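You operate a simulated robot arm through the tools that you are given. There is no shell and no other tool.

You run a simulated robot arm. Do the job below in one go: nothing can be reset, and whatever is moved stays where it is left.

JOB
Finish both cases on the rig: run each up to its label, yellow off first.
Fine: lift nothing while it runs; both go back in their rows. Set down upright: yellow spring case, green spring case.

It is judged by the outcome, as a careful person would: the job done as asked, and still so three seconds after it is handed in. It fails if anything else is knocked over, pushed out of place, dropped, spilled or broken.

ROBOT AND FRAMES
A 7-joint arm with a two-finger parallel gripper, fixed in place. Base frame: the origin is at the foot of the arm, x ahead of it, y to its left, z up; the work surface is at about z = 87. Readings come in cm, rad, newtons and seconds.
With the tool pointing down near the work surface it reaches from about 34 to 74 cm from the base axis. Its first joint turns from -2.496 to 2.496 rad. Payload 3 kg.
The TCP is the grasp point between the finger pads, 3 cm short of the fingertips. In the tool frame z runs along the fingers and y along their closing line. The gripper opens to 9.4 cm. The fingers are 2.8 cm wide and 1 cm thick; the gripper's body (5 by 9.6 cm) begins 5.5 cm behind the TCP.
Orientation is told as [roll, pitch, yaw] about the base's x, y, z axes, in that order, counted from this pose: with the fingers straight down and closing along the base's y, the tool's x points along the base's -x, its y along +y and its z along -z.

CONTROLS
- The arm moves only by the tool servo_tool. Its argument "plan" is text: rows parted by semicolons, each of 7 numbers parted by spaces: the shift along the tool's x, y, z in mm, then the turn, a rotation vector about the tool's x, y, z in rad, then the finger opening in mm, from 0 to 94. In form: tx ty tz ax ay az gripper; .... A call has 1 to 20 rows; each row shifts and turns the commanded pose from where the row before left it, along the tool's axes as they then stand. A row lasts 0.2 s, in which the tool goes at most 5 cm and 0.15 rad; a call with a longer step from one row to the next is refused whole, and so is a gripper value outside its range. Where a pose cannot be reached the arm comes as near as it can. A force on the tool above 40 N (or 10 N above the force at the start of the call, whichever is more), or a blocked arm, ends the call early, and 0.2 s more pass. The fingers move at their own pace (about 4.5 cm/s each) and stop on an object; they squeeze with about 38 N. The grip force told is the motor's: it shows also when the fingers shut on nothing. Time passes only in rows, and 0.2 s behind the last, so rows that do not move let the fingers close. The reply holds the time, the measured pose of the TCP, the force on the tool along the base axes, the opening and the grip force, in the units named above and with some noise, with the torque about the TCP (base axes, N m) and any sound that the robot's microphone picked up, and new pictures: "views" is both (left out), scene, wrist or none.
- Cameras (640 x 400 px; columns grow to the right, rows downward): "scene" is fixed at [22.04, -50.2, 158.93]; the picture's right is [0.77, -0.63, 0.00], its down [-0.36, -0.44, -0.83] and it looks along [0.52, 0.64, -0.56] (base axes); focal length 358 px, centre (320, 200). "wrist" rides on the gripper at [7.6, 1.4, -10.2] in the tool frame; the picture's right is [-0.18, 0.98, 0.00], its down [-0.75, -0.14, -0.64] and it looks along [-0.63, -0.12, 0.77] (tool axes); focal length 243 px, centre (320, 200). There is no depth. A picture from a camera that has moved, and an enlarged one, comes with that camera's place and axes in the base frame and with its lens.
- slide_trunk(by): slides the trunk up (or, below 0, down) by that many cm; the arm rides with it, the base frame stays. It gives what a move gives, with no picture.
- inspect(camera, box): a new picture of the part [left, top, right, bottom] of that camera's present view, enlarged. No time passes.
- close_job(): hands the job in; it is judged then, once.

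Places have to be worked out from the pictures, the camera data and where the tool is seen. Open the gripper and draw the arm clear of the work before you hand the job in, unless the task says otherwise.

The tools are called as a command line: name --argument value ..., lists and objects as JSON in quotes. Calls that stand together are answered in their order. servo_tool: Moves the arm, as the interface text tells. Its arguments: {"type":"object","properties":{"plan":{"type":"string"},"views":{"type":"string","enum":["both","scene","wrist","none"]}},"required":["plan"]} The other tools are called the same way: slide_trunk (by) slides the trunk up or down; inspect (camera, box) takes an enlarged picture of a part of a camera's view; close_job () hands the job in.

At the start:

```text
clock: 0.0
tool_pos: [56.92, 0.64, 117.88]
tcp_rot: [-0.001, 0.001, 0.0]
ft_force: [-0.2, -0.2, -0.1]
ft_torque: [-0.03, -0.01, 0.0]
width: 9.4
grip_force: 0.0
trunk travel left (down, up): [-25.0, 14.0]
```

scene: 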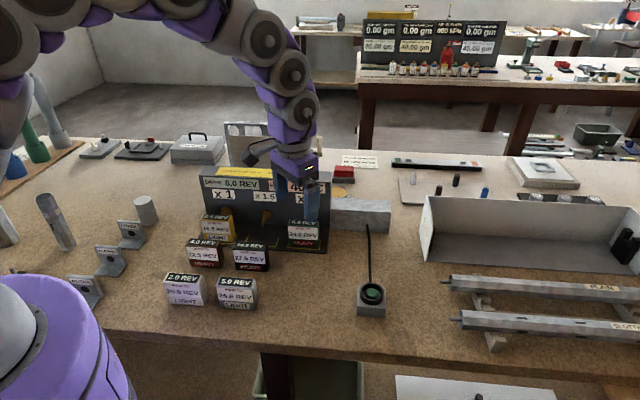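
wrist: 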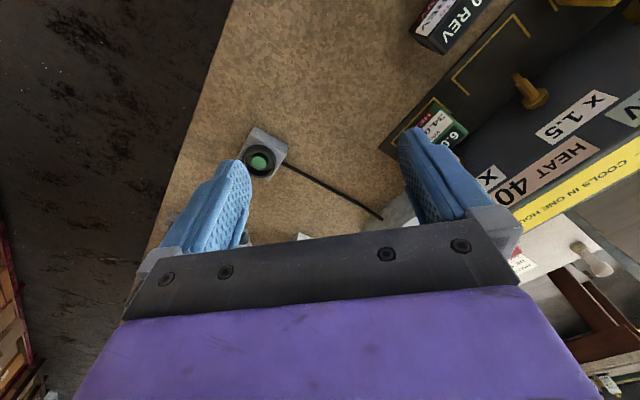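

I start by looking closely at the rig and the cases; nothing moves yet.

inspect --camera "scene" --box '[140, 150, 400, 320]'

inspect --camera "scene" --box '[190, 155, 340, 255]'

inspect --camera "scene" --box '[150, 230, 290, 315]'

inspect --camera "wrist" --box '[380, 0, 640, 230]'

inspect --camera "scene" --box '[0, 130, 240, 310]'

inspect --camera "scene" --box '[350, 0, 520, 80]'

```text
2.35 times, centred on (270, 235) of scene
camera zoom: at [22.04, -50.2, 158.93], right [0.77, -0.63, 0.0], down [-0.36, -0.44, -0.83], along [0.52, 0.64, -0.56], focal length 842 px, centre (438, 118)
```

zoom: 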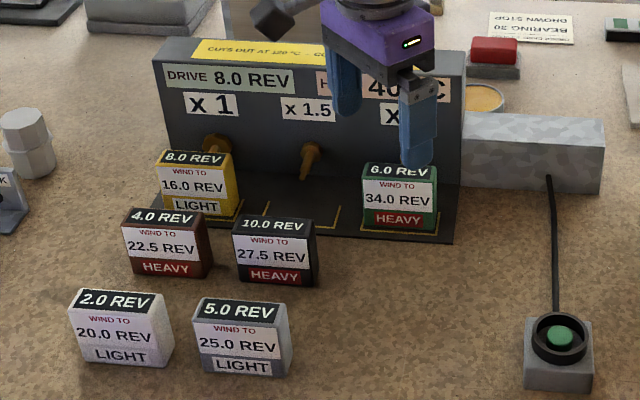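

```text
4.00 times, centred on (265, 205) of scene
camera zoom: at [22.04, -50.2, 158.93], right [0.77, -0.63, 0.0], down [-0.36, -0.44, -0.83], along [0.52, 0.64, -0.56], focal length 1431 px, centre (540, 180)
```

zoom: 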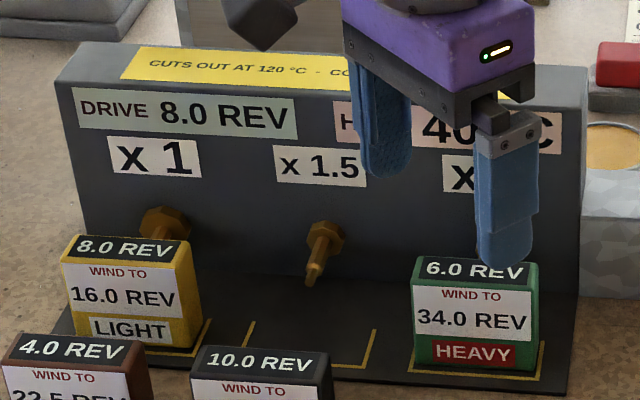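

```text
4.57 times, centred on (220, 272) of scene
camera zoom: at [22.04, -50.2, 158.93], right [0.77, -0.63, 0.0], down [-0.36, -0.44, -0.83], along [0.52, 0.64, -0.56], focal length 1635 px, centre (777, -131)
```

zoom: 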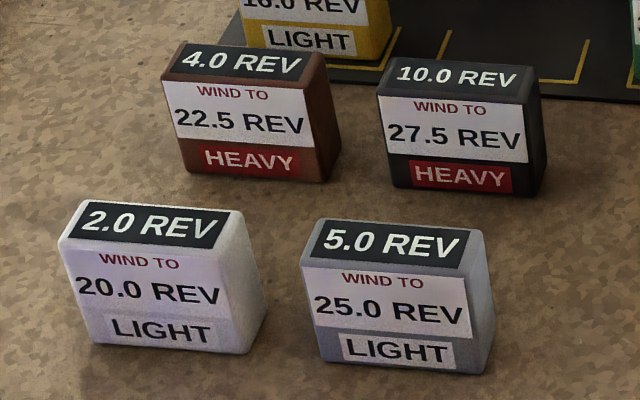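

```text
1.74 times, centred on (510, 115) of wrist
camera zoom: at [49.28, 2.13, 128.13], right [0.18, 0.98, 0.0], down [0.75, -0.14, 0.64], along [0.63, -0.12, -0.77], focal length 422 px, centre (-10, 348)
```

zoom: 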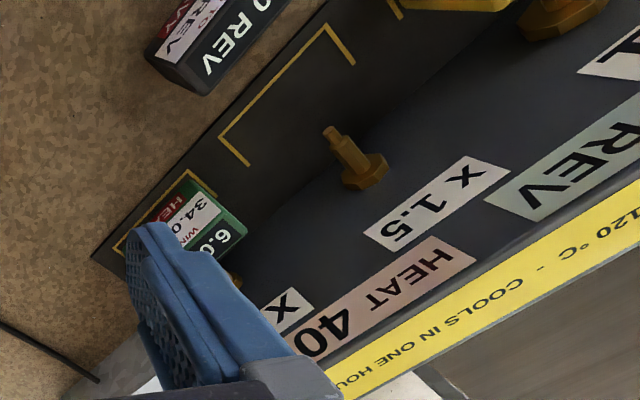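

```text
2.22 times, centred on (120, 220) of scene
camera zoom: at [22.04, -50.2, 158.93], right [0.77, -0.63, 0.0], down [-0.36, -0.44, -0.83], along [0.52, 0.64, -0.56], focal length 795 px, centre (764, 156)
```

zoom: 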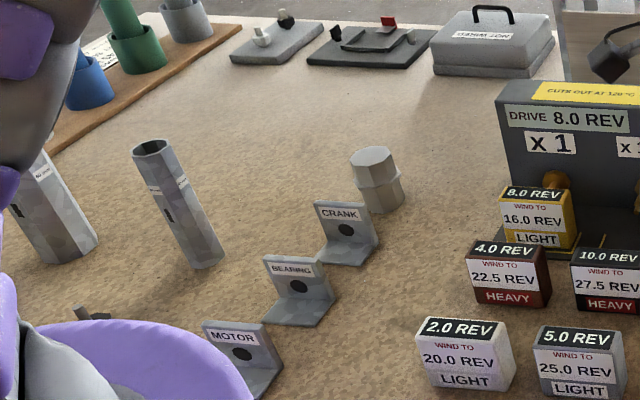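

```text
3.76 times, centred on (435, 40) of scene
camera zoom: at [22.04, -50.2, 158.93], right [0.77, -0.63, 0.0], down [-0.36, -0.44, -0.83], along [0.52, 0.64, -0.56], focal length 1347 px, centre (-113, 802)
```

zoom: 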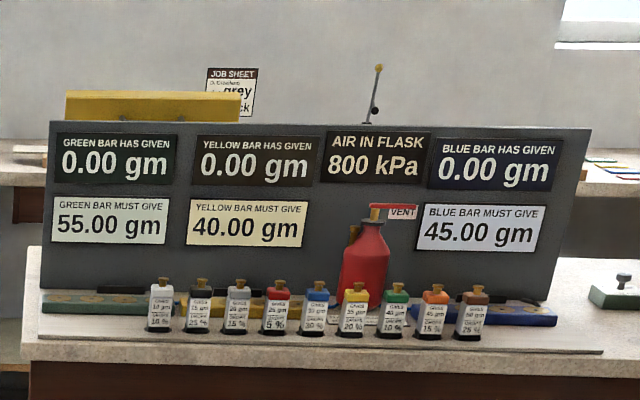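

The rig has stations x1 (yellow, 8→16, LIGHT), x1.5 (empty) and a third hidden one (green, 6→34, HEAVY). There is a green button on a lead at about (68.5, -12.5). I move up and turn toward the rig face so the wrist camera can read the labels and show how the cases sit.

servo_tool --plan "30 38 10 0 0 0 94; 30 38 10 0 0 0 94; 30 38 9 0 0 0 94; 0 0 0 0 0 -0.131 94; 0 0 0 0 0 -0.131 94; 0 0 0 0 0 -0.131 94; 0 0 0 0 0 -0.131 94; 0 0 0 0 0 -0.131 94; 0 0 0 0 0 -0.13 94; 0 0 0 0 0 0 94; 0 0 0 0 0 0 94" --views "both"

```text
clock: 2.4
tool_pos: [47.71, 12.09, 114.96]
tcp_rot: [-0.001, 0.0, 0.789]
ft_force: [0.6, -0.3, 0.3]
ft_torque: [0.0, -0.01, 0.0]
width: 9.4
grip_force: 0.1
trunk travel left (down, up): [-25.0, 14.0]
camera wrist: at [41.31, 7.78, 125.31], right [-0.57, 0.82, 0.0], down [0.63, 0.43, 0.64], along [0.53, 0.36, -0.77], focal length 243 px, centre (320, 200)
```

scene: 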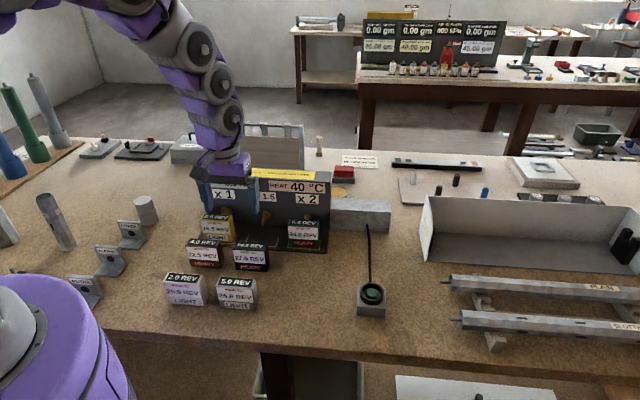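
wrist: 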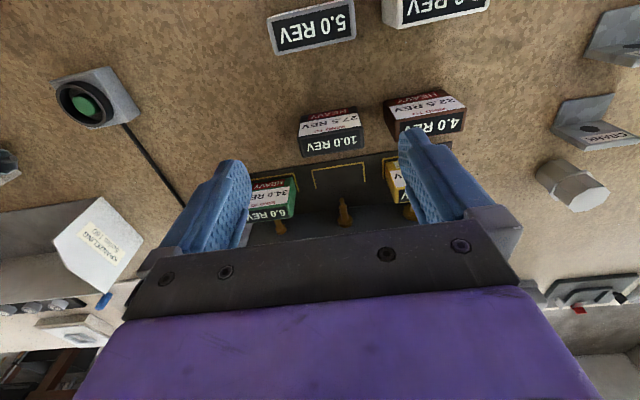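

The third station reads x2. I inspect it closely from both cameras.

inspect --camera "scene" --box '[195, 155, 395, 260]'

inspect --camera "wrist" --box '[230, 80, 430, 240]'

inspect --camera "wrist" --box '[20, 50, 200, 160]'

inspect --camera "scene" --box '[325, 215, 425, 325]'

inspect --camera "wrist" --box '[240, 0, 500, 170]'

```text
3.20 times, centred on (295, 208) of scene
camera zoom: at [22.04, -50.2, 158.93], right [0.77, -0.63, 0.0], down [-0.36, -0.44, -0.83], along [0.52, 0.64, -0.56], focal length 1145 px, centre (400, 176)
```

zoom: 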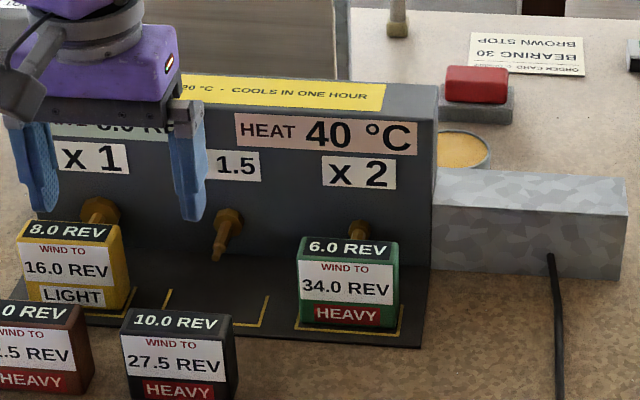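

```text
2.50 times, centred on (330, 160) of wrist
camera zoom: at [41.31, 7.78, 125.31], right [-0.57, 0.82, 0.0], down [0.63, 0.43, 0.64], along [0.53, 0.36, -0.77], focal length 606 px, centre (295, 300)
```

zoom: 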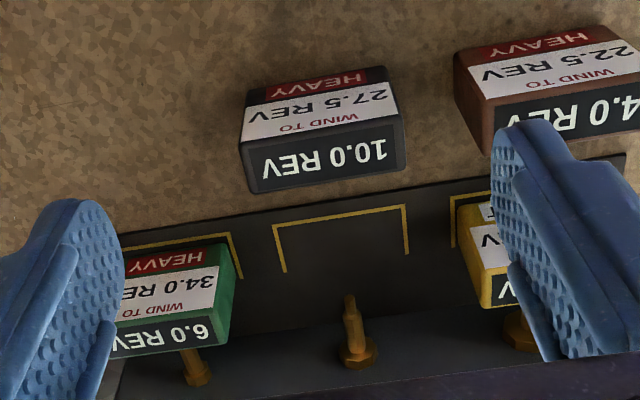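

```text
3.56 times, centred on (110, 105) of wrist
camera zoom: at [41.31, 7.78, 125.31], right [-0.57, 0.82, 0.0], down [0.63, 0.43, 0.64], along [0.53, 0.36, -0.77], focal length 863 px, centre (1067, 538)
```

zoom: 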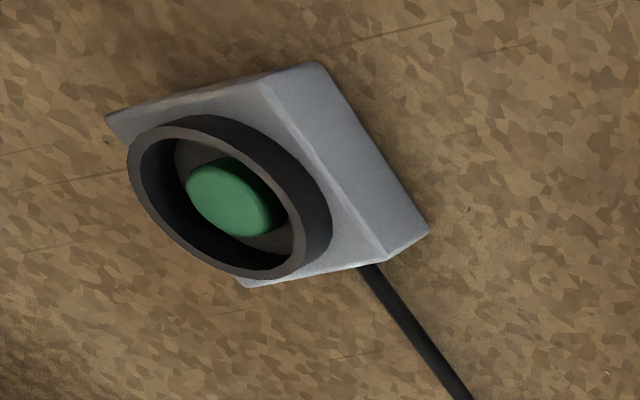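

```text
3.64 times, centred on (375, 270) of scene
camera zoom: at [22.04, -50.2, 158.93], right [0.77, -0.63, 0.0], down [-0.36, -0.44, -0.83], along [0.52, 0.64, -0.56], focal length 1301 px, centre (120, -54)
```

zoom: 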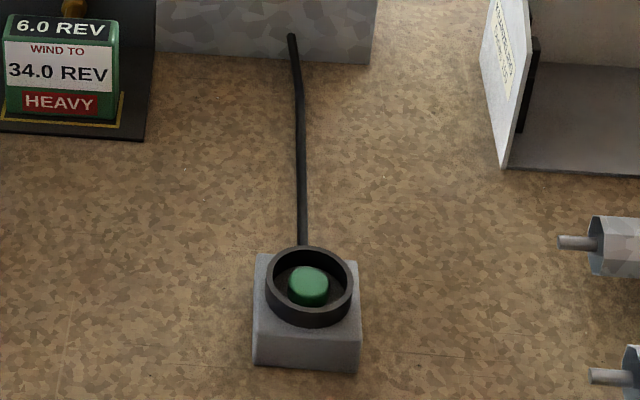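

```text
2.35 times, centred on (370, 85) of wrist
camera zoom: at [41.31, 7.78, 125.31], right [-0.57, 0.82, 0.0], down [0.63, 0.43, 0.64], along [0.53, 0.36, -0.77], focal length 571 px, centre (202, 471)
```

zoom: 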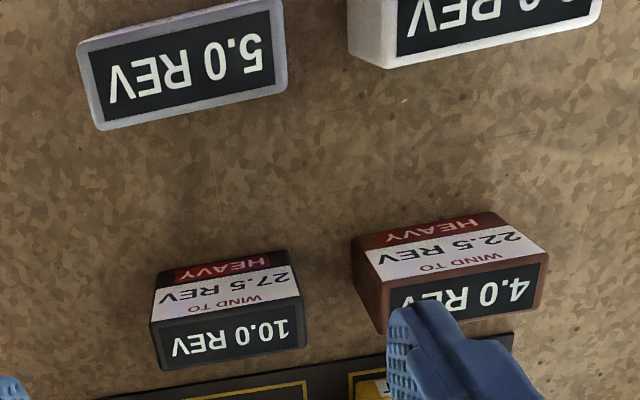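

Station three is x2: one drive turn gives yellow +1 and green +2, so 8 drive turns for yellow (green reaches 22), then 6 more for green. Next I go above the guarded green button with closed fingers to fix its place with the wrist camera.

servo_tool --plan "0 0 0 0 0 0.1315 94; 0 0 0 0 0 0.1315 94; 0 0 0 0 0 0.1315 94; 0 0 0 0 0 0.1315 94; 0 0 0 0 0 0.1315 94; 0 0 0 0 0 0.1315 94; -30.9 -34.9 10 0 0 0 0; -30.9 -34.9 10 0 0 0 0; -30.9 -34.9 10 0 0 0 0; -30.9 -34.9 10 0 0 0 0; -30.9 -34.9 10 0 0 0 0; -30.9 -34.9 10 0 0 0 0; -30.9 -34.9 10 0 0 0 0; 0 0 0 0 0 0 0; 0 0 0 0 0 0 0" --views "both"

inspect --camera "wrist" --box '[240, 80, 400, 200]'

inspect --camera "scene" --box '[190, 155, 390, 310]'

```text
clock: 5.6
tool_pos: [69.07, -12.31, 108.02]
tcp_rot: [-0.001, -0.001, -0.002]
ft_force: [0.0, 0.0, -0.9]
ft_torque: [0.0, 0.03, 0.0]
width: 0.04
grip_force: 33.1
trunk travel left (down, up): [-25.0, 14.0]
camera wrist: at [61.63, -10.94, 118.26], right [0.19, 0.98, 0.0], down [0.75, -0.14, 0.64], along [0.63, -0.12, -0.77], focal length 243 px, centre (320, 200)
```

scene: 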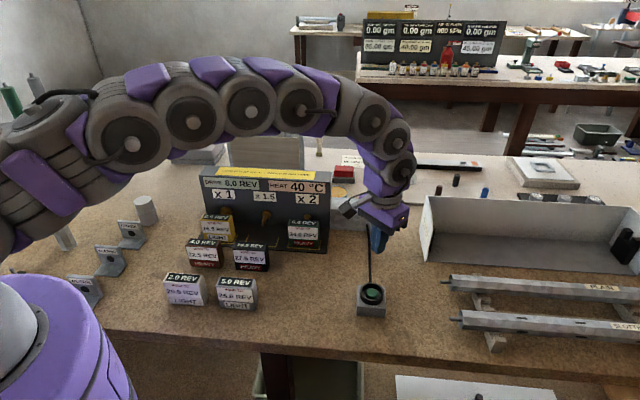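
wrist: 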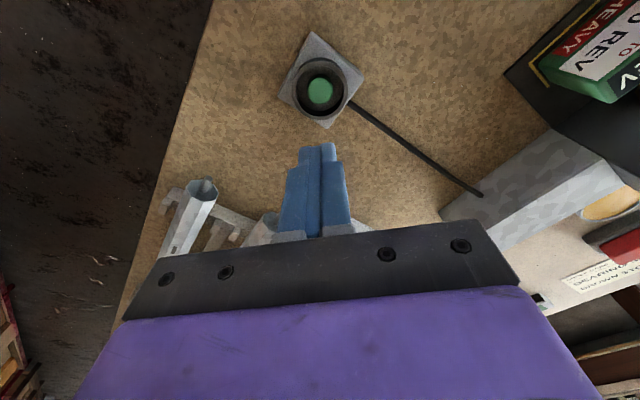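

```text
3.33 times, centred on (320, 140) of wrist
camera zoom: at [61.63, -10.94, 118.26], right [0.19, 0.98, 0.0], down [0.75, -0.14, 0.64], along [0.63, -0.12, -0.77], focal length 809 px, centre (320, 400)
```

zoom: 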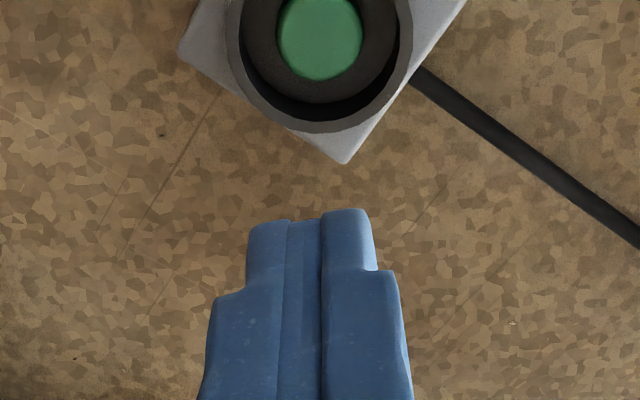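

```text
2.58 times, centred on (290, 232) of scene
camera zoom: at [22.04, -50.2, 158.93], right [0.77, -0.63, 0.0], down [-0.36, -0.44, -0.83], along [0.52, 0.64, -0.56], focal length 923 px, centre (397, 116)
```

zoom: 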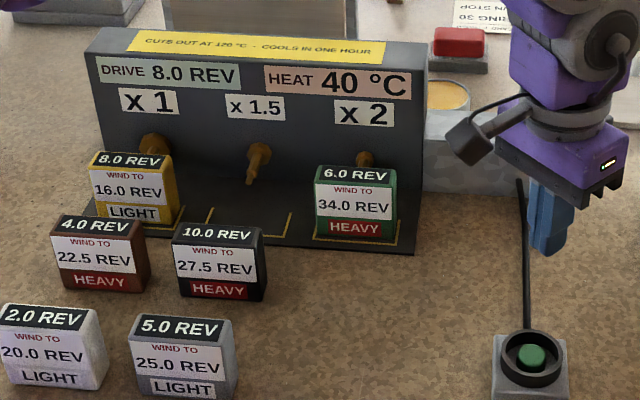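

The rig and its displays stay in view from this pose, which is good. Both cameras put the button top at about (69.2, -12.4, 91.0), almost right under the closed fingers, so I come down to about 5 mm above it.

servo_tool --plan "-1 -0.6 45 0 0 0 0; 0 0 45 0 0 0 0; 0 0 30 0 0 0 0; 0 0 14 0 0 0 0; 0 0 0 0 0 0 0" --views "both"

inspect --camera "scene" --box '[190, 155, 390, 310]'

inspect --camera "wrist" --box '[240, 80, 400, 200]'

```text
clock: 6.8
tool_pos: [69.22, -12.45, 94.54]
tcp_rot: [-0.001, 0.0, -0.005]
ft_force: [-0.6, 0.3, 1.5]
ft_torque: [0.01, 0.04, 0.0]
width: 0.01
grip_force: 33.1
trunk travel left (down, up): [-25.0, 14.0]
camera wrist: at [61.78, -11.12, 104.87], right [0.19, 0.98, 0.0], down [0.75, -0.14, 0.64], along [0.63, -0.12, -0.77], focal length 243 px, centre (320, 200)
```

scene: 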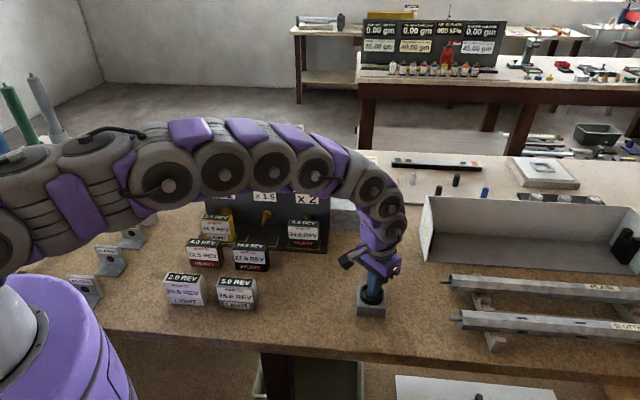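
wrist: 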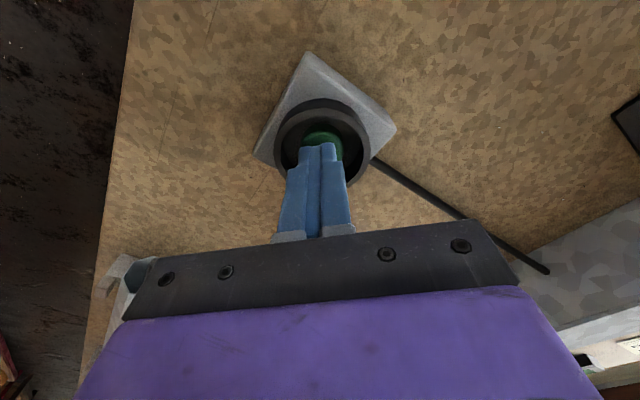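

```text
2.58 times, centred on (290, 232) of scene
camera zoom: at [22.04, -50.2, 158.93], right [0.77, -0.63, 0.0], down [-0.36, -0.44, -0.83], along [0.52, 0.64, -0.56], focal length 923 px, centre (397, 116)
```

zoom: 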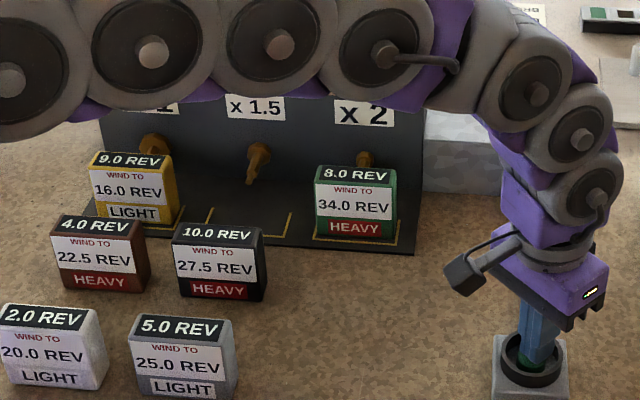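

```text
3.33 times, centred on (320, 140) of wrist
camera zoom: at [61.78, -11.12, 104.87], right [0.19, 0.98, 0.0], down [0.75, -0.14, 0.64], along [0.63, -0.12, -0.77], focal length 809 px, centre (320, 400)
```

zoom: 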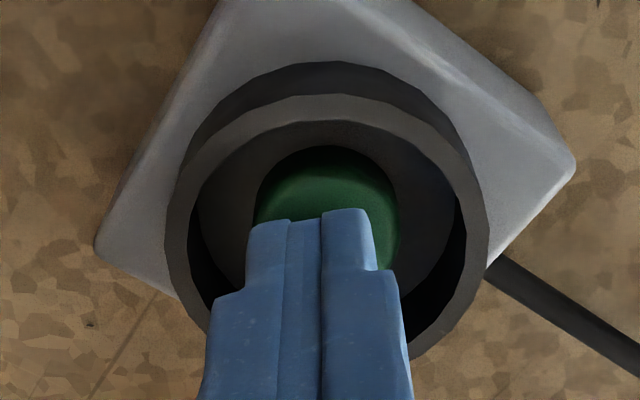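

The counters already moved (yellow 9.0, green 8.0), so the button has been touched. I lift off at once to see whether it stops on release.

servo_tool --plan "0 0 -20 0 0 0 0" --views "scene"

inspect --camera "scene" --box '[190, 155, 390, 310]'

```text
clock: 7.2
tool_pos: [69.28, -12.53, 96.64]
tcp_rot: [0.001, 0.0, -0.004]
ft_force: [0.9, -0.2, 0.0]
ft_torque: [0.02, 0.01, -0.01]
width: 0.0
grip_force: 32.7
trunk travel left (down, up): [-25.0, 14.0]
```

scene: 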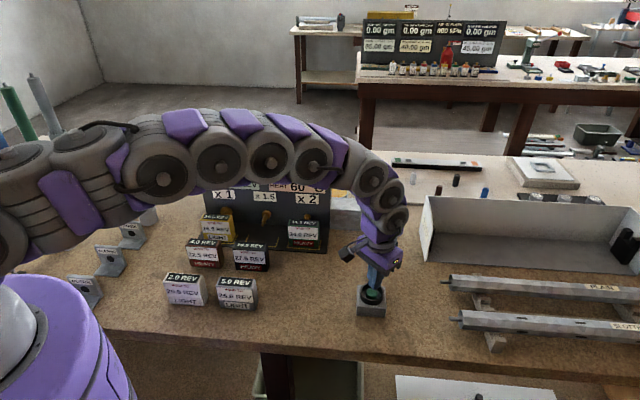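

```text
2.58 times, centred on (290, 232) of scene
camera zoom: at [22.04, -50.2, 158.93], right [0.77, -0.63, 0.0], down [-0.36, -0.44, -0.83], along [0.52, 0.64, -0.56], focal length 923 px, centre (397, 116)
```

zoom: 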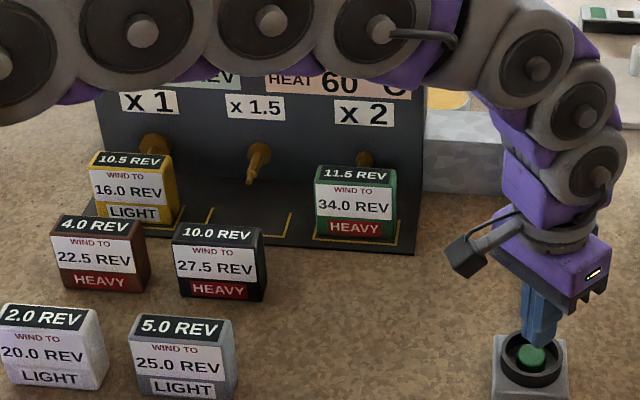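

It appears to be hold-to-run; heat jumped to about 60 °C in under 3 turns. I rise clear and check that everything has stopped and what the heat does.

servo_tool --plan "0 0 -40 0 0 0 0; 0 0 -40 0 0 0 0; 0 0 -40 0 0 0 0; 0 0 0 0 0 0 0" --views "scene"

inspect --camera "scene" --box '[190, 155, 390, 310]'

inspect --camera "scene" --box '[195, 165, 335, 255]'

```text
clock: 8.2
tool_pos: [69.34, -12.39, 108.69]
tcp_rot: [0.0, 0.002, -0.004]
ft_force: [0.0, 0.6, 0.0]
ft_torque: [0.01, -0.02, 0.01]
width: 0.03
grip_force: 32.9
trunk travel left (down, up): [-25.0, 14.0]
```

scene: 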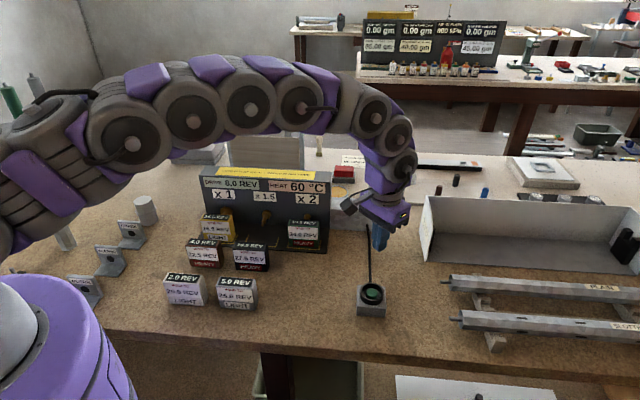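

```text
2.58 times, centred on (290, 232) of scene
camera zoom: at [22.04, -50.2, 158.93], right [0.77, -0.63, 0.0], down [-0.36, -0.44, -0.83], along [0.52, 0.64, -0.56], focal length 923 px, centre (397, 116)
```

zoom: 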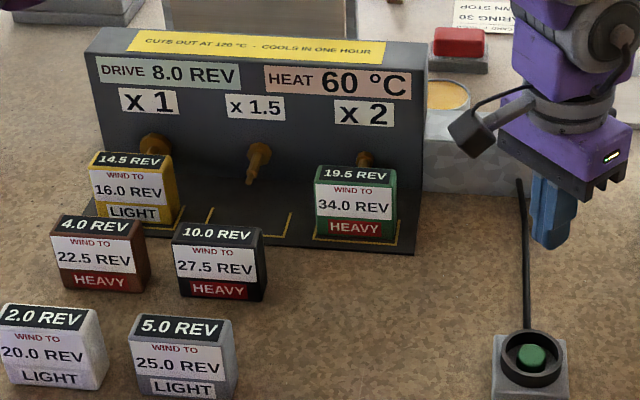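

```text
4.44 times, centred on (265, 210) of scene
camera zoom: at [22.04, -50.2, 158.93], right [0.77, -0.63, 0.0], down [-0.36, -0.44, -0.83], along [0.52, 0.64, -0.56], focal length 1590 px, centre (564, 156)
```

zoom: 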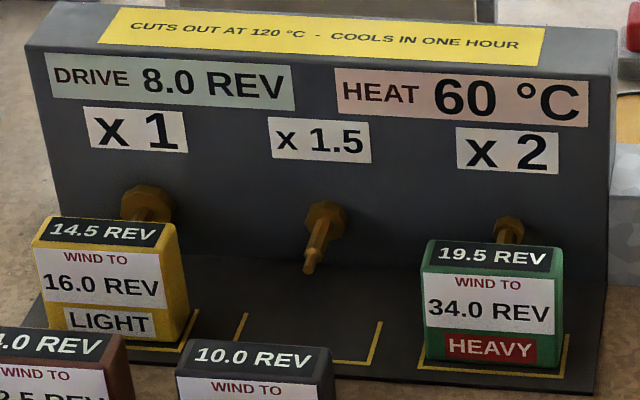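

So one press gives a fixed run of 8.0 drive turns and 20 °C. After it ends, yellow should be at 16 and green at 22; green then needs 12 = 8 × 1.5, so it must be moved to the x1.5 station once yellow is off. I wait for the run to finish.

servo_tool --plan "0 0 0 0 0 0 0; 0 0 0 0 0 0 0; 0 0 0 0 0 0 94; 0 0 0 0 0 0 94; 0 0 0 0 0 0 94; 0 0 0 0 0 0 94; 0 0 0 0 0 0 94" --views "scene"

inspect --camera "scene" --box '[195, 165, 335, 255]'

inspect --camera "scene" --box '[150, 200, 350, 320]'

```text
clock: 9.8
tool_pos: [69.33, -12.46, 108.69]
tcp_rot: [-0.001, 0.0, -0.003]
ft_force: [0.5, 0.2, -1.4]
ft_torque: [0.0, 0.0, 0.01]
width: 9.43
grip_force: 0.1
trunk travel left (down, up): [-25.0, 14.0]
```

scene: 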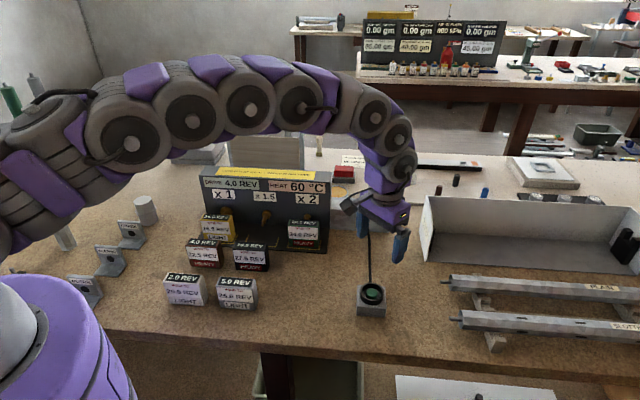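

```text
4.44 times, centred on (265, 210) of scene
camera zoom: at [22.04, -50.2, 158.93], right [0.77, -0.63, 0.0], down [-0.36, -0.44, -0.83], along [0.52, 0.64, -0.56], focal length 1590 px, centre (564, 156)
```

zoom: 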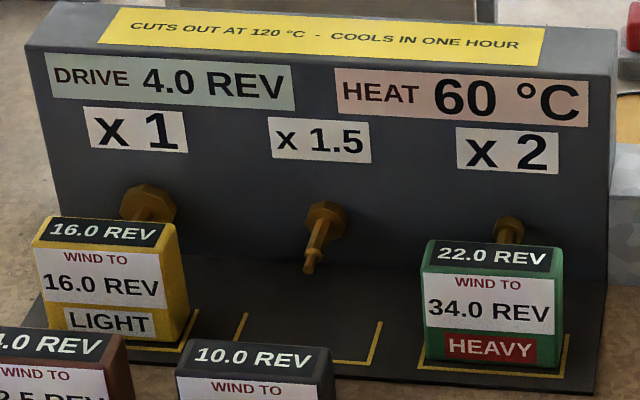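

```text
3.20 times, centred on (250, 260) of scene
camera zoom: at [22.04, -50.2, 158.93], right [0.77, -0.63, 0.0], down [-0.36, -0.44, -0.83], along [0.52, 0.64, -0.56], focal length 1145 px, centre (544, 8)
```

zoom: 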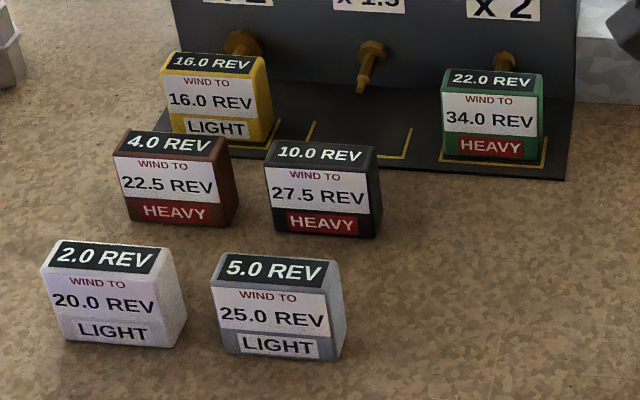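

The run ended exactly: yellow 16.0 (done), green 22.0, but DRIVE now reads 4.0, so it seems to halve per press. Green still needs 12 = 2×4 + 2×2, so it may stay on x2; I'll re-read after each step. Now I go over to the front of the yellow case, facing the rig, to measure it.

servo_tool --plan "19.4 40.7 -3.2 0 0 0 94; 19.4 40.7 -3.2 0 0 0 94; 19.4 40.7 -3.2 0 0 0 94; 19.4 40.7 -3.2 0 0 0 94; 19.4 40.7 -3.2 0 0 0 94; 19.4 40.7 -3.2 0 0 0 94; 19.4 40.7 -3.2 0 0 0 94; 19.4 40.7 -3.2 0 0 0 94; 19.4 40.7 -3.2 0 0 0 94; 19.4 40.7 -3.2 0 0 0 94; 19.4 40.7 -3.2 0 0 0 94; 0 0 0 0 0 -0.131 94; 0 0 0 0 0 -0.131 94; 0 0 0 0 0 -0.131 94; 0 0 0 0 0 -0.131 94; 0 0 0 0 0 -0.131 94; 0 0 0 0 0 -0.13 94; 0 0 0 0 0 0 94" --views "both"

inspect --camera "wrist" --box '[220, 20, 420, 200]'

inspect --camera "wrist" --box '[0, 0, 320, 240]'

```text
clock: 13.6
tool_pos: [48.07, 32.55, 112.17]
tcp_rot: [-0.001, 0.0, 0.784]
ft_force: [0.7, 0.3, -0.1]
ft_torque: [-0.03, 0.01, -0.02]
width: 9.41
grip_force: 0.2
trunk travel left (down, up): [-25.0, 14.0]
camera wrist: at [41.74, 28.09, 122.44], right [-0.56, 0.83, 0.0], down [0.63, 0.43, 0.64], along [0.53, 0.36, -0.77], focal length 243 px, centre (320, 200)
```

scene: 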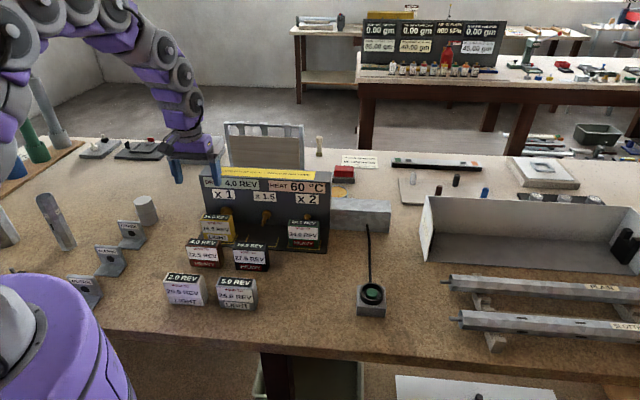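
wrist: 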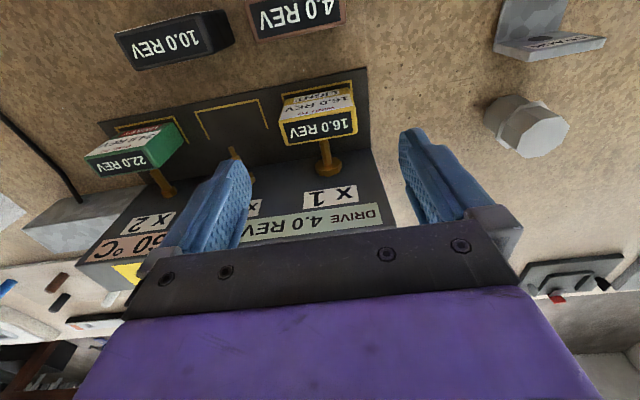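

```text
2.22 times, centred on (320, 110) of wrist
camera zoom: at [41.74, 28.09, 122.44], right [-0.56, 0.83, 0.0], down [0.63, 0.43, 0.64], along [0.53, 0.36, -0.77], focal length 539 px, centre (320, 400)
```

zoom: 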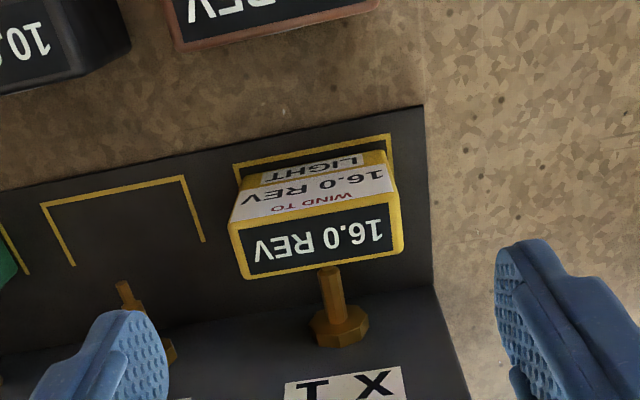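

```text
1.67 times, centred on (160, 120) of wrist
camera zoom: at [41.74, 28.09, 122.44], right [-0.56, 0.83, 0.0], down [0.63, 0.43, 0.64], along [0.53, 0.36, -0.77], focal length 404 px, centre (587, 333)
```

zoom: 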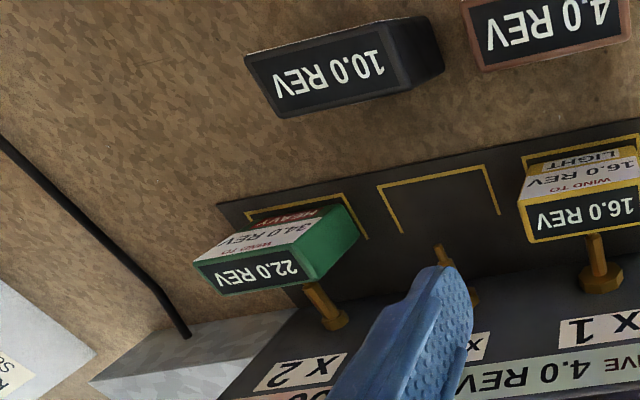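

Measured: cases about 8.5 × 3.3 × 7.8 cm, yellow centred near (51.3, 34.4) with top at about z 95.3; its peg only touches the back at z≈92, and the rig face is about 8 cm behind. I'll grip across the thin side near the top (fingers closing along the rig normal, yaw -45°), so I turn and hover above it first.

servo_tool --plan "0 0 0 0 0 0.1427 94; 0 0 0 0 0 0.1427 94; 0 0 0 0 0 0.1427 94; 0 0 0 0 0 0.1427 94; 0 0 0 0 0 0.1427 94; 0 0 0 0 0 0.1427 94; 0 0 0 0 0 0.1427 60; 0 0 0 0 0 0.1427 60; 0 0 0 0 0 0.1427 60; 0 0 0 0 0 0.1427 60; 0 0 0 0 0 0.1427 60; -5 18 40 0 0 0 60; -5.1 18.3 40 0 0 0 60; 0 0 0 0 0 0 60; 0 0 0 0 0 0 60" --views "both"

inspect --camera "wrist" --box '[200, 50, 440, 230]'

inspect --camera "scene" --box '[150, 120, 350, 270]'

```text
clock: 16.8
tool_pos: [51.35, 34.29, 104.02]
tcp_rot: [0.0, -0.003, -0.787]
ft_force: [-0.3, 0.5, 0.0]
ft_torque: [-0.01, 0.03, 0.0]
width: 5.99
grip_force: 0.1
trunk travel left (down, up): [-25.0, 14.0]
camera wrist: at [47.1, 40.66, 114.35], right [0.83, 0.56, 0.0], down [0.43, -0.63, 0.64], along [0.36, -0.53, -0.77], focal length 243 px, centre (320, 200)
```

scene: 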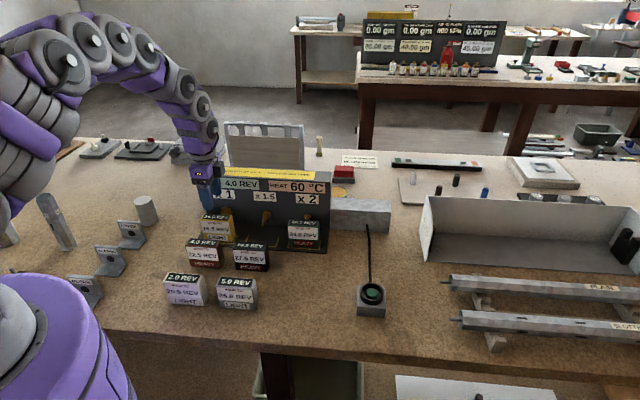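
wrist: 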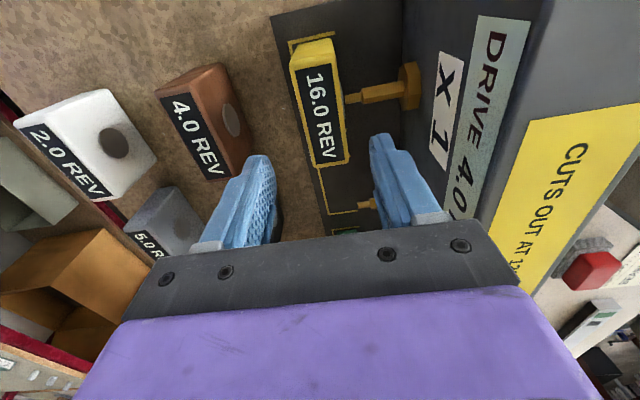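

```text
2.22 times, centred on (320, 140) of wrist
camera zoom: at [47.1, 40.66, 114.35], right [0.83, 0.56, 0.0], down [0.43, -0.63, 0.64], along [0.36, -0.53, -0.77], focal length 539 px, centre (320, 333)
```

zoom: 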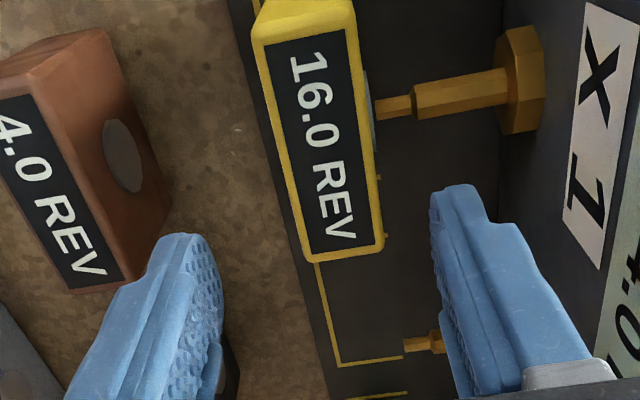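

```text
2.67 times, centred on (250, 195) of scene
camera zoom: at [22.04, -50.2, 158.93], right [0.77, -0.63, 0.0], down [-0.36, -0.44, -0.83], along [0.52, 0.64, -0.56], focal length 954 px, centre (507, 213)
```

zoom: 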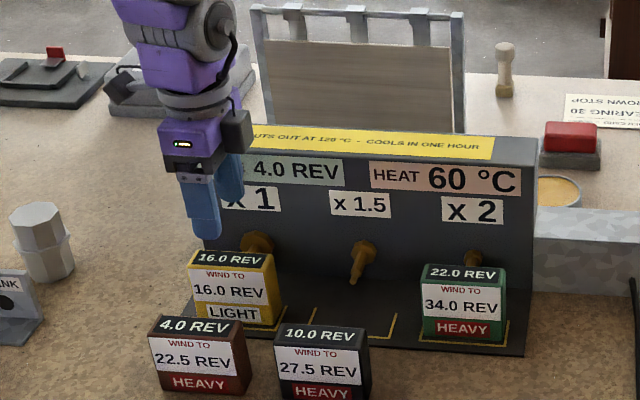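

The view confirms: yellow's centre is about 2.5 mm further toward the rig than the tool, lateral alignment within 1 mm. I correct, go down so the tips stay above the peg, and close.

servo_tool --plan "1 2.5 0 0 0 0 60; 0 0 40 0 0 0 60; 0 0 28 0 0 0 60; 0 0 9 0 0 0 60; 0 0 0 0 0 0 60; 0 0 0 0 0 0 0; 0 0 0 0 0 0 0; 0 0 0 0 0 0 0; 0 0 0 0 0 0 0; 0 0 0 0 0 0 0" --views "both"

inspect --camera "wrist" --box '[200, 50, 440, 230]'

inspect --camera "scene" --box '[150, 150, 310, 270]'

```text
clock: 19.0
tool_pos: [51.54, 34.51, 96.49]
tcp_rot: [0.0, -0.002, -0.789]
ft_force: [0.5, 0.2, -0.8]
ft_torque: [0.02, -0.01, -0.01]
width: 3.34
grip_force: 37.6
trunk travel left (down, up): [-25.0, 14.0]
camera wrist: at [47.19, 40.89, 106.77], right [0.83, 0.56, 0.0], down [0.43, -0.63, 0.64], along [0.36, -0.53, -0.77], focal length 243 px, centre (320, 200)
```

scene: 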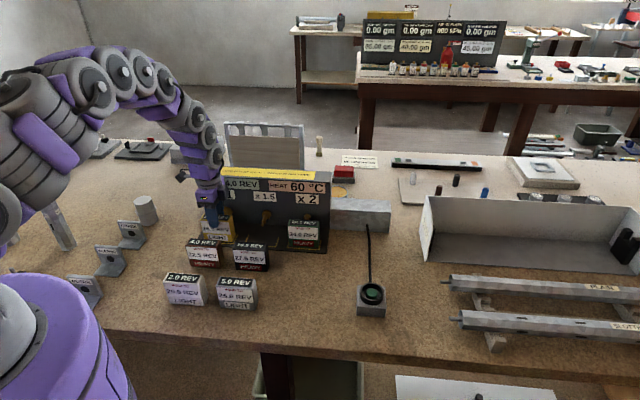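
wrist: 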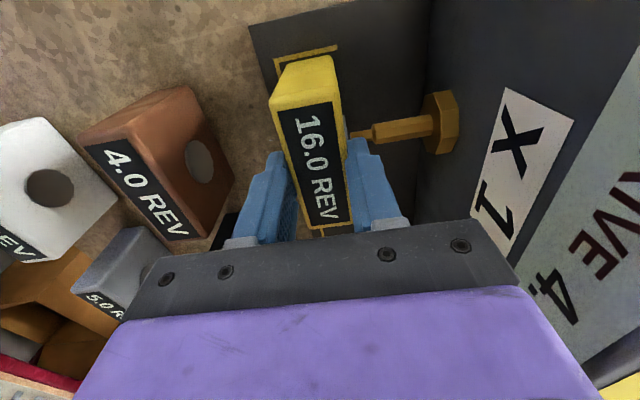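

```text
2.22 times, centred on (320, 140) of wrist
camera zoom: at [47.19, 40.89, 106.77], right [0.83, 0.56, 0.0], down [0.43, -0.63, 0.64], along [0.36, -0.53, -0.77], focal length 539 px, centre (320, 333)
```

zoom: 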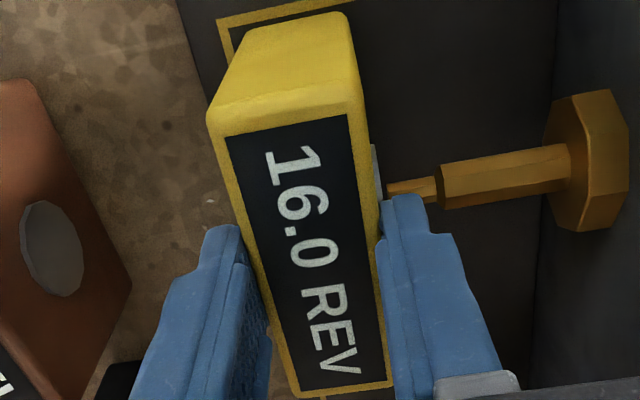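

```text
3.33 times, centred on (230, 210) of scene
camera zoom: at [22.04, -50.2, 158.93], right [0.77, -0.63, 0.0], down [-0.36, -0.44, -0.83], along [0.52, 0.64, -0.56], focal length 1192 px, centre (620, 167)
```

zoom: 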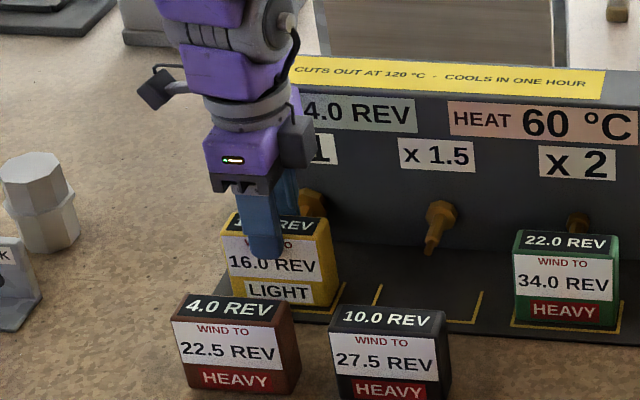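

Yellow is held at 3.34 cm. I draw it a little away from the peg, then lift it straight up and check.

servo_tool --plan "0 -3 -1 0 0 0 0; 0 -4 -1 0 0 0 0; 0 -4 -3 0 0 0 0; 0 0 -20 0 0 0 0; 0 0 -30 0 0 0 0; 0 0 0 0 0 0 0" --views "both"

inspect --camera "scene" --box '[150, 120, 350, 270]'

```text
clock: 20.4
tool_pos: [50.75, 33.77, 101.98]
tcp_rot: [-0.002, -0.001, -0.789]
ft_force: [0.3, -0.5, -2.9]
ft_torque: [0.01, 0.0, 0.0]
width: 3.33
grip_force: 38.4
trunk travel left (down, up): [-25.0, 14.0]
camera wrist: at [46.42, 40.15, 112.16], right [0.83, 0.56, 0.0], down [0.43, -0.63, 0.64], along [0.36, -0.53, -0.77], focal length 243 px, centre (320, 200)
```

scene: 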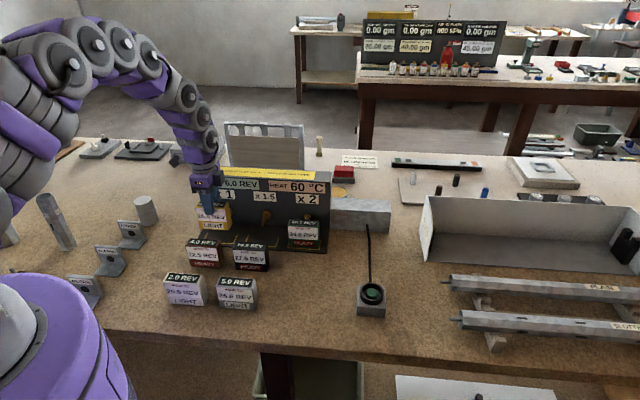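
wrist: 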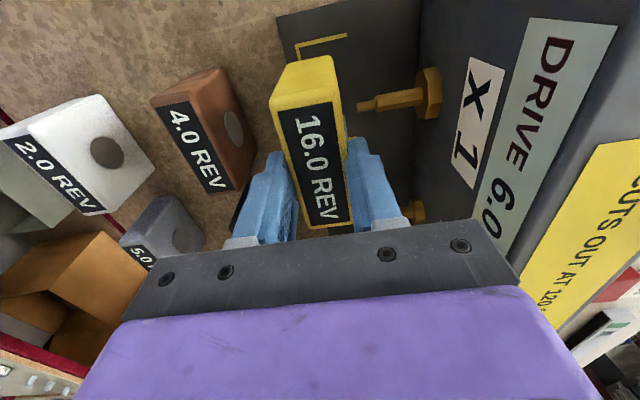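

```text
2.67 times, centred on (250, 195) of scene
camera zoom: at [22.04, -50.2, 158.93], right [0.77, -0.63, 0.0], down [-0.36, -0.44, -0.83], along [0.52, 0.64, -0.56], focal length 954 px, centre (507, 213)
```

zoom: 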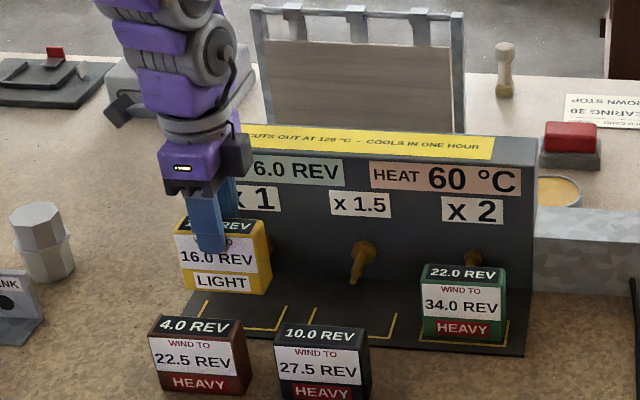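

With yellow off, DRIVE now reads 6.0: 6 × 2 = 12, exactly what green lacks, so green stays on x2. The light row (white, grey) has slots 13 cm apart; the free third one is at about (53.0, -0.7), so I carry yellow there at a safe height.

servo_tool --plan "0 0 -40 0 0 0 0; 0 0 -40 0 0 0 0; -32.5 -28.45 0 0 0 0 0; -32.5 -28.45 0 0 0 0 0; -32.5 -28.45 0 0 0 0 0; -32.5 -28.45 0 0 0 0 0; -32.5 -28.45 0 0 0 0 0; -32.5 -28.45 0 0 0 0 0; -32.5 -28.45 0 0 0 0 0; -32.5 -28.45 0 0 0 0 0; 0 0 0 0 0 0 0; 0 0 0 0 0 0 0" --views "both"

inspect --camera "wrist" --box '[0, 0, 440, 250]'

inspect --camera "scene" --box '[150, 150, 390, 320]'

```text
clock: 23.0
tool_pos: [53.0, -0.76, 110.08]
tcp_rot: [-0.002, -0.002, -0.787]
ft_force: [0.1, 1.1, -2.4]
ft_torque: [-0.04, 0.01, -0.04]
width: 3.33
grip_force: 38.3
trunk travel left (down, up): [-25.0, 14.0]
camera wrist: at [48.67, 5.69, 120.27], right [0.83, 0.56, 0.0], down [0.43, -0.63, 0.64], along [0.36, -0.53, -0.77], focal length 243 px, centre (320, 200)
```

scene: 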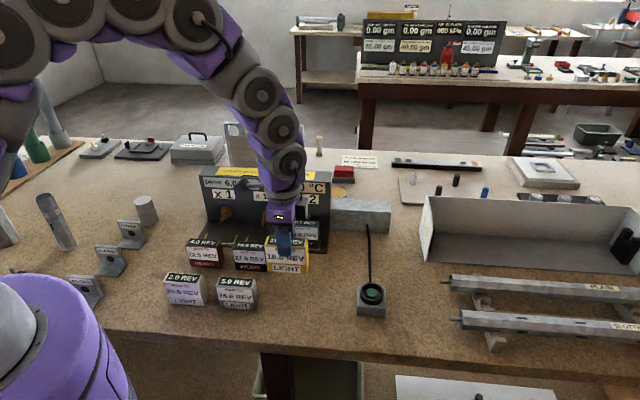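
wrist: 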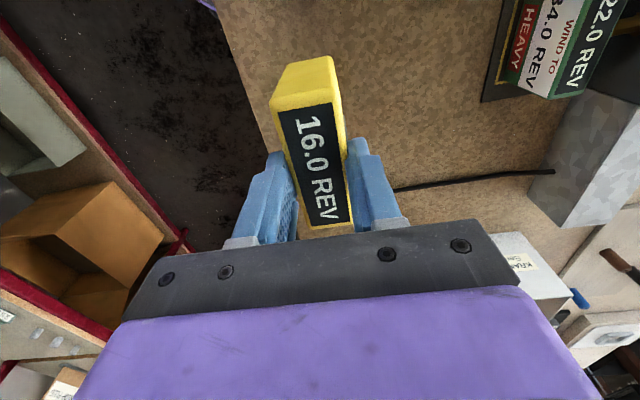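

```text
1.45 times, centred on (220, 125) of wrist
camera zoom: at [48.67, 5.69, 120.27], right [0.83, 0.56, 0.0], down [0.43, -0.63, 0.64], along [0.36, -0.53, -0.77], focal length 353 px, centre (466, 309)
```

zoom: 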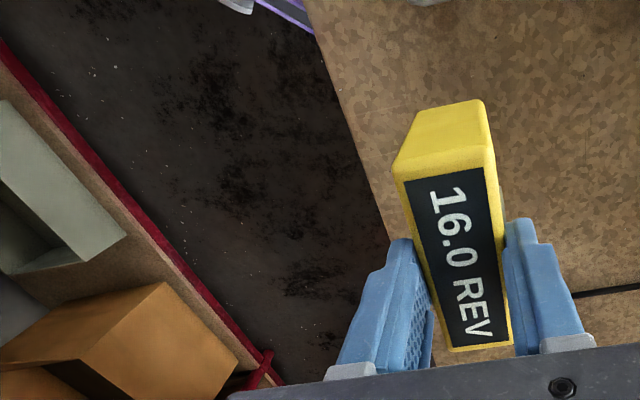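

```text
2.35 times, centred on (270, 235) of scene
camera zoom: at [22.04, -50.2, 158.93], right [0.77, -0.63, 0.0], down [-0.36, -0.44, -0.83], along [0.52, 0.64, -0.56], focal length 842 px, centre (438, 118)
```

zoom: 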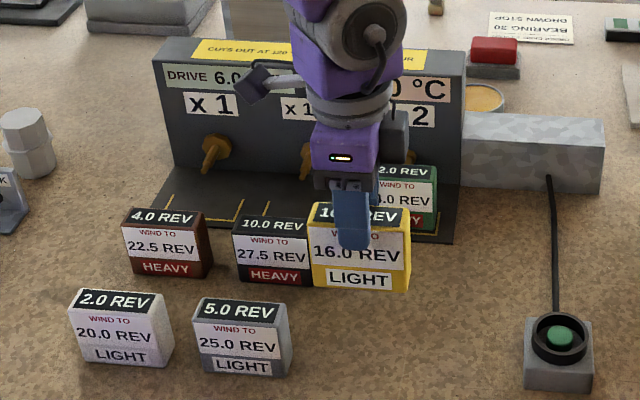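

Yellow hangs upright over the free slot, about 10 cm from the table edge. I lower it to just above the table.

servo_tool --plan "0 0 40 0 0 0 0; 0 0 40 0 0 0 0; 0 0 30 0 0 0 0; 0 0 18 0 0 0 0; 0 0 4 0 0 0 0; 0 0 2 0 0 0 0; 0 0 0 0 0 0 0" --views "scene"

inspect --camera "scene" --box '[150, 200, 350, 330]'

```text
clock: 24.6
tool_pos: [53.01, -0.74, 96.59]
tcp_rot: [0.0, 0.001, -0.788]
ft_force: [-0.2, -0.4, -2.8]
ft_torque: [0.01, 0.02, -0.03]
width: 3.37
grip_force: 38.7
trunk travel left (down, up): [-25.0, 14.0]
```

scene: 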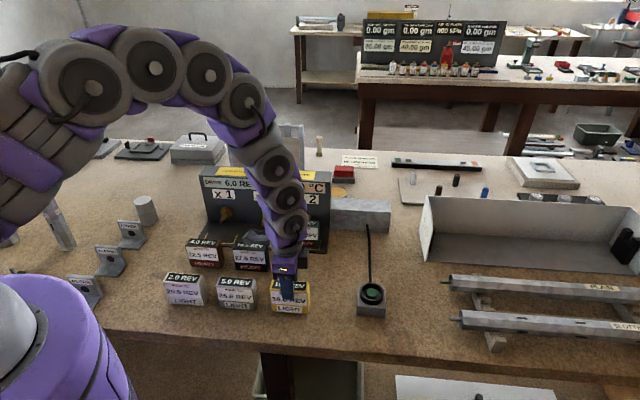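

```text
3.08 times, centred on (250, 265) of scene
camera zoom: at [22.04, -50.2, 158.93], right [0.77, -0.63, 0.0], down [-0.36, -0.44, -0.83], along [0.52, 0.64, -0.56], focal length 1101 px, centre (535, 0)
```

zoom: 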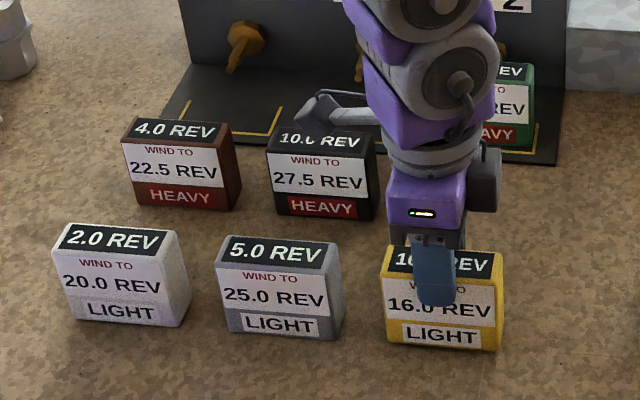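

Yellow lines up well with the light row; it is still hanging free (-2.8 N). I lower millimetre by millimetre to feel for contact.

servo_tool --plan "0 0 2 0 0 0 0; 0 0 1 0 0 0 0; 0 0 1 0 0 0 0; 0 0 0 0 0 0 0" --views "none"

```text
clock: 25.6
tool_pos: [52.96, -0.75, 96.13]
tcp_rot: [0.002, 0.001, -0.788]
ft_force: [-0.4, 0.6, -2.0]
ft_torque: [0.01, 0.01, 0.02]
width: 3.31
grip_force: 37.6
trunk travel left (down, up): [-25.0, 14.0]
```

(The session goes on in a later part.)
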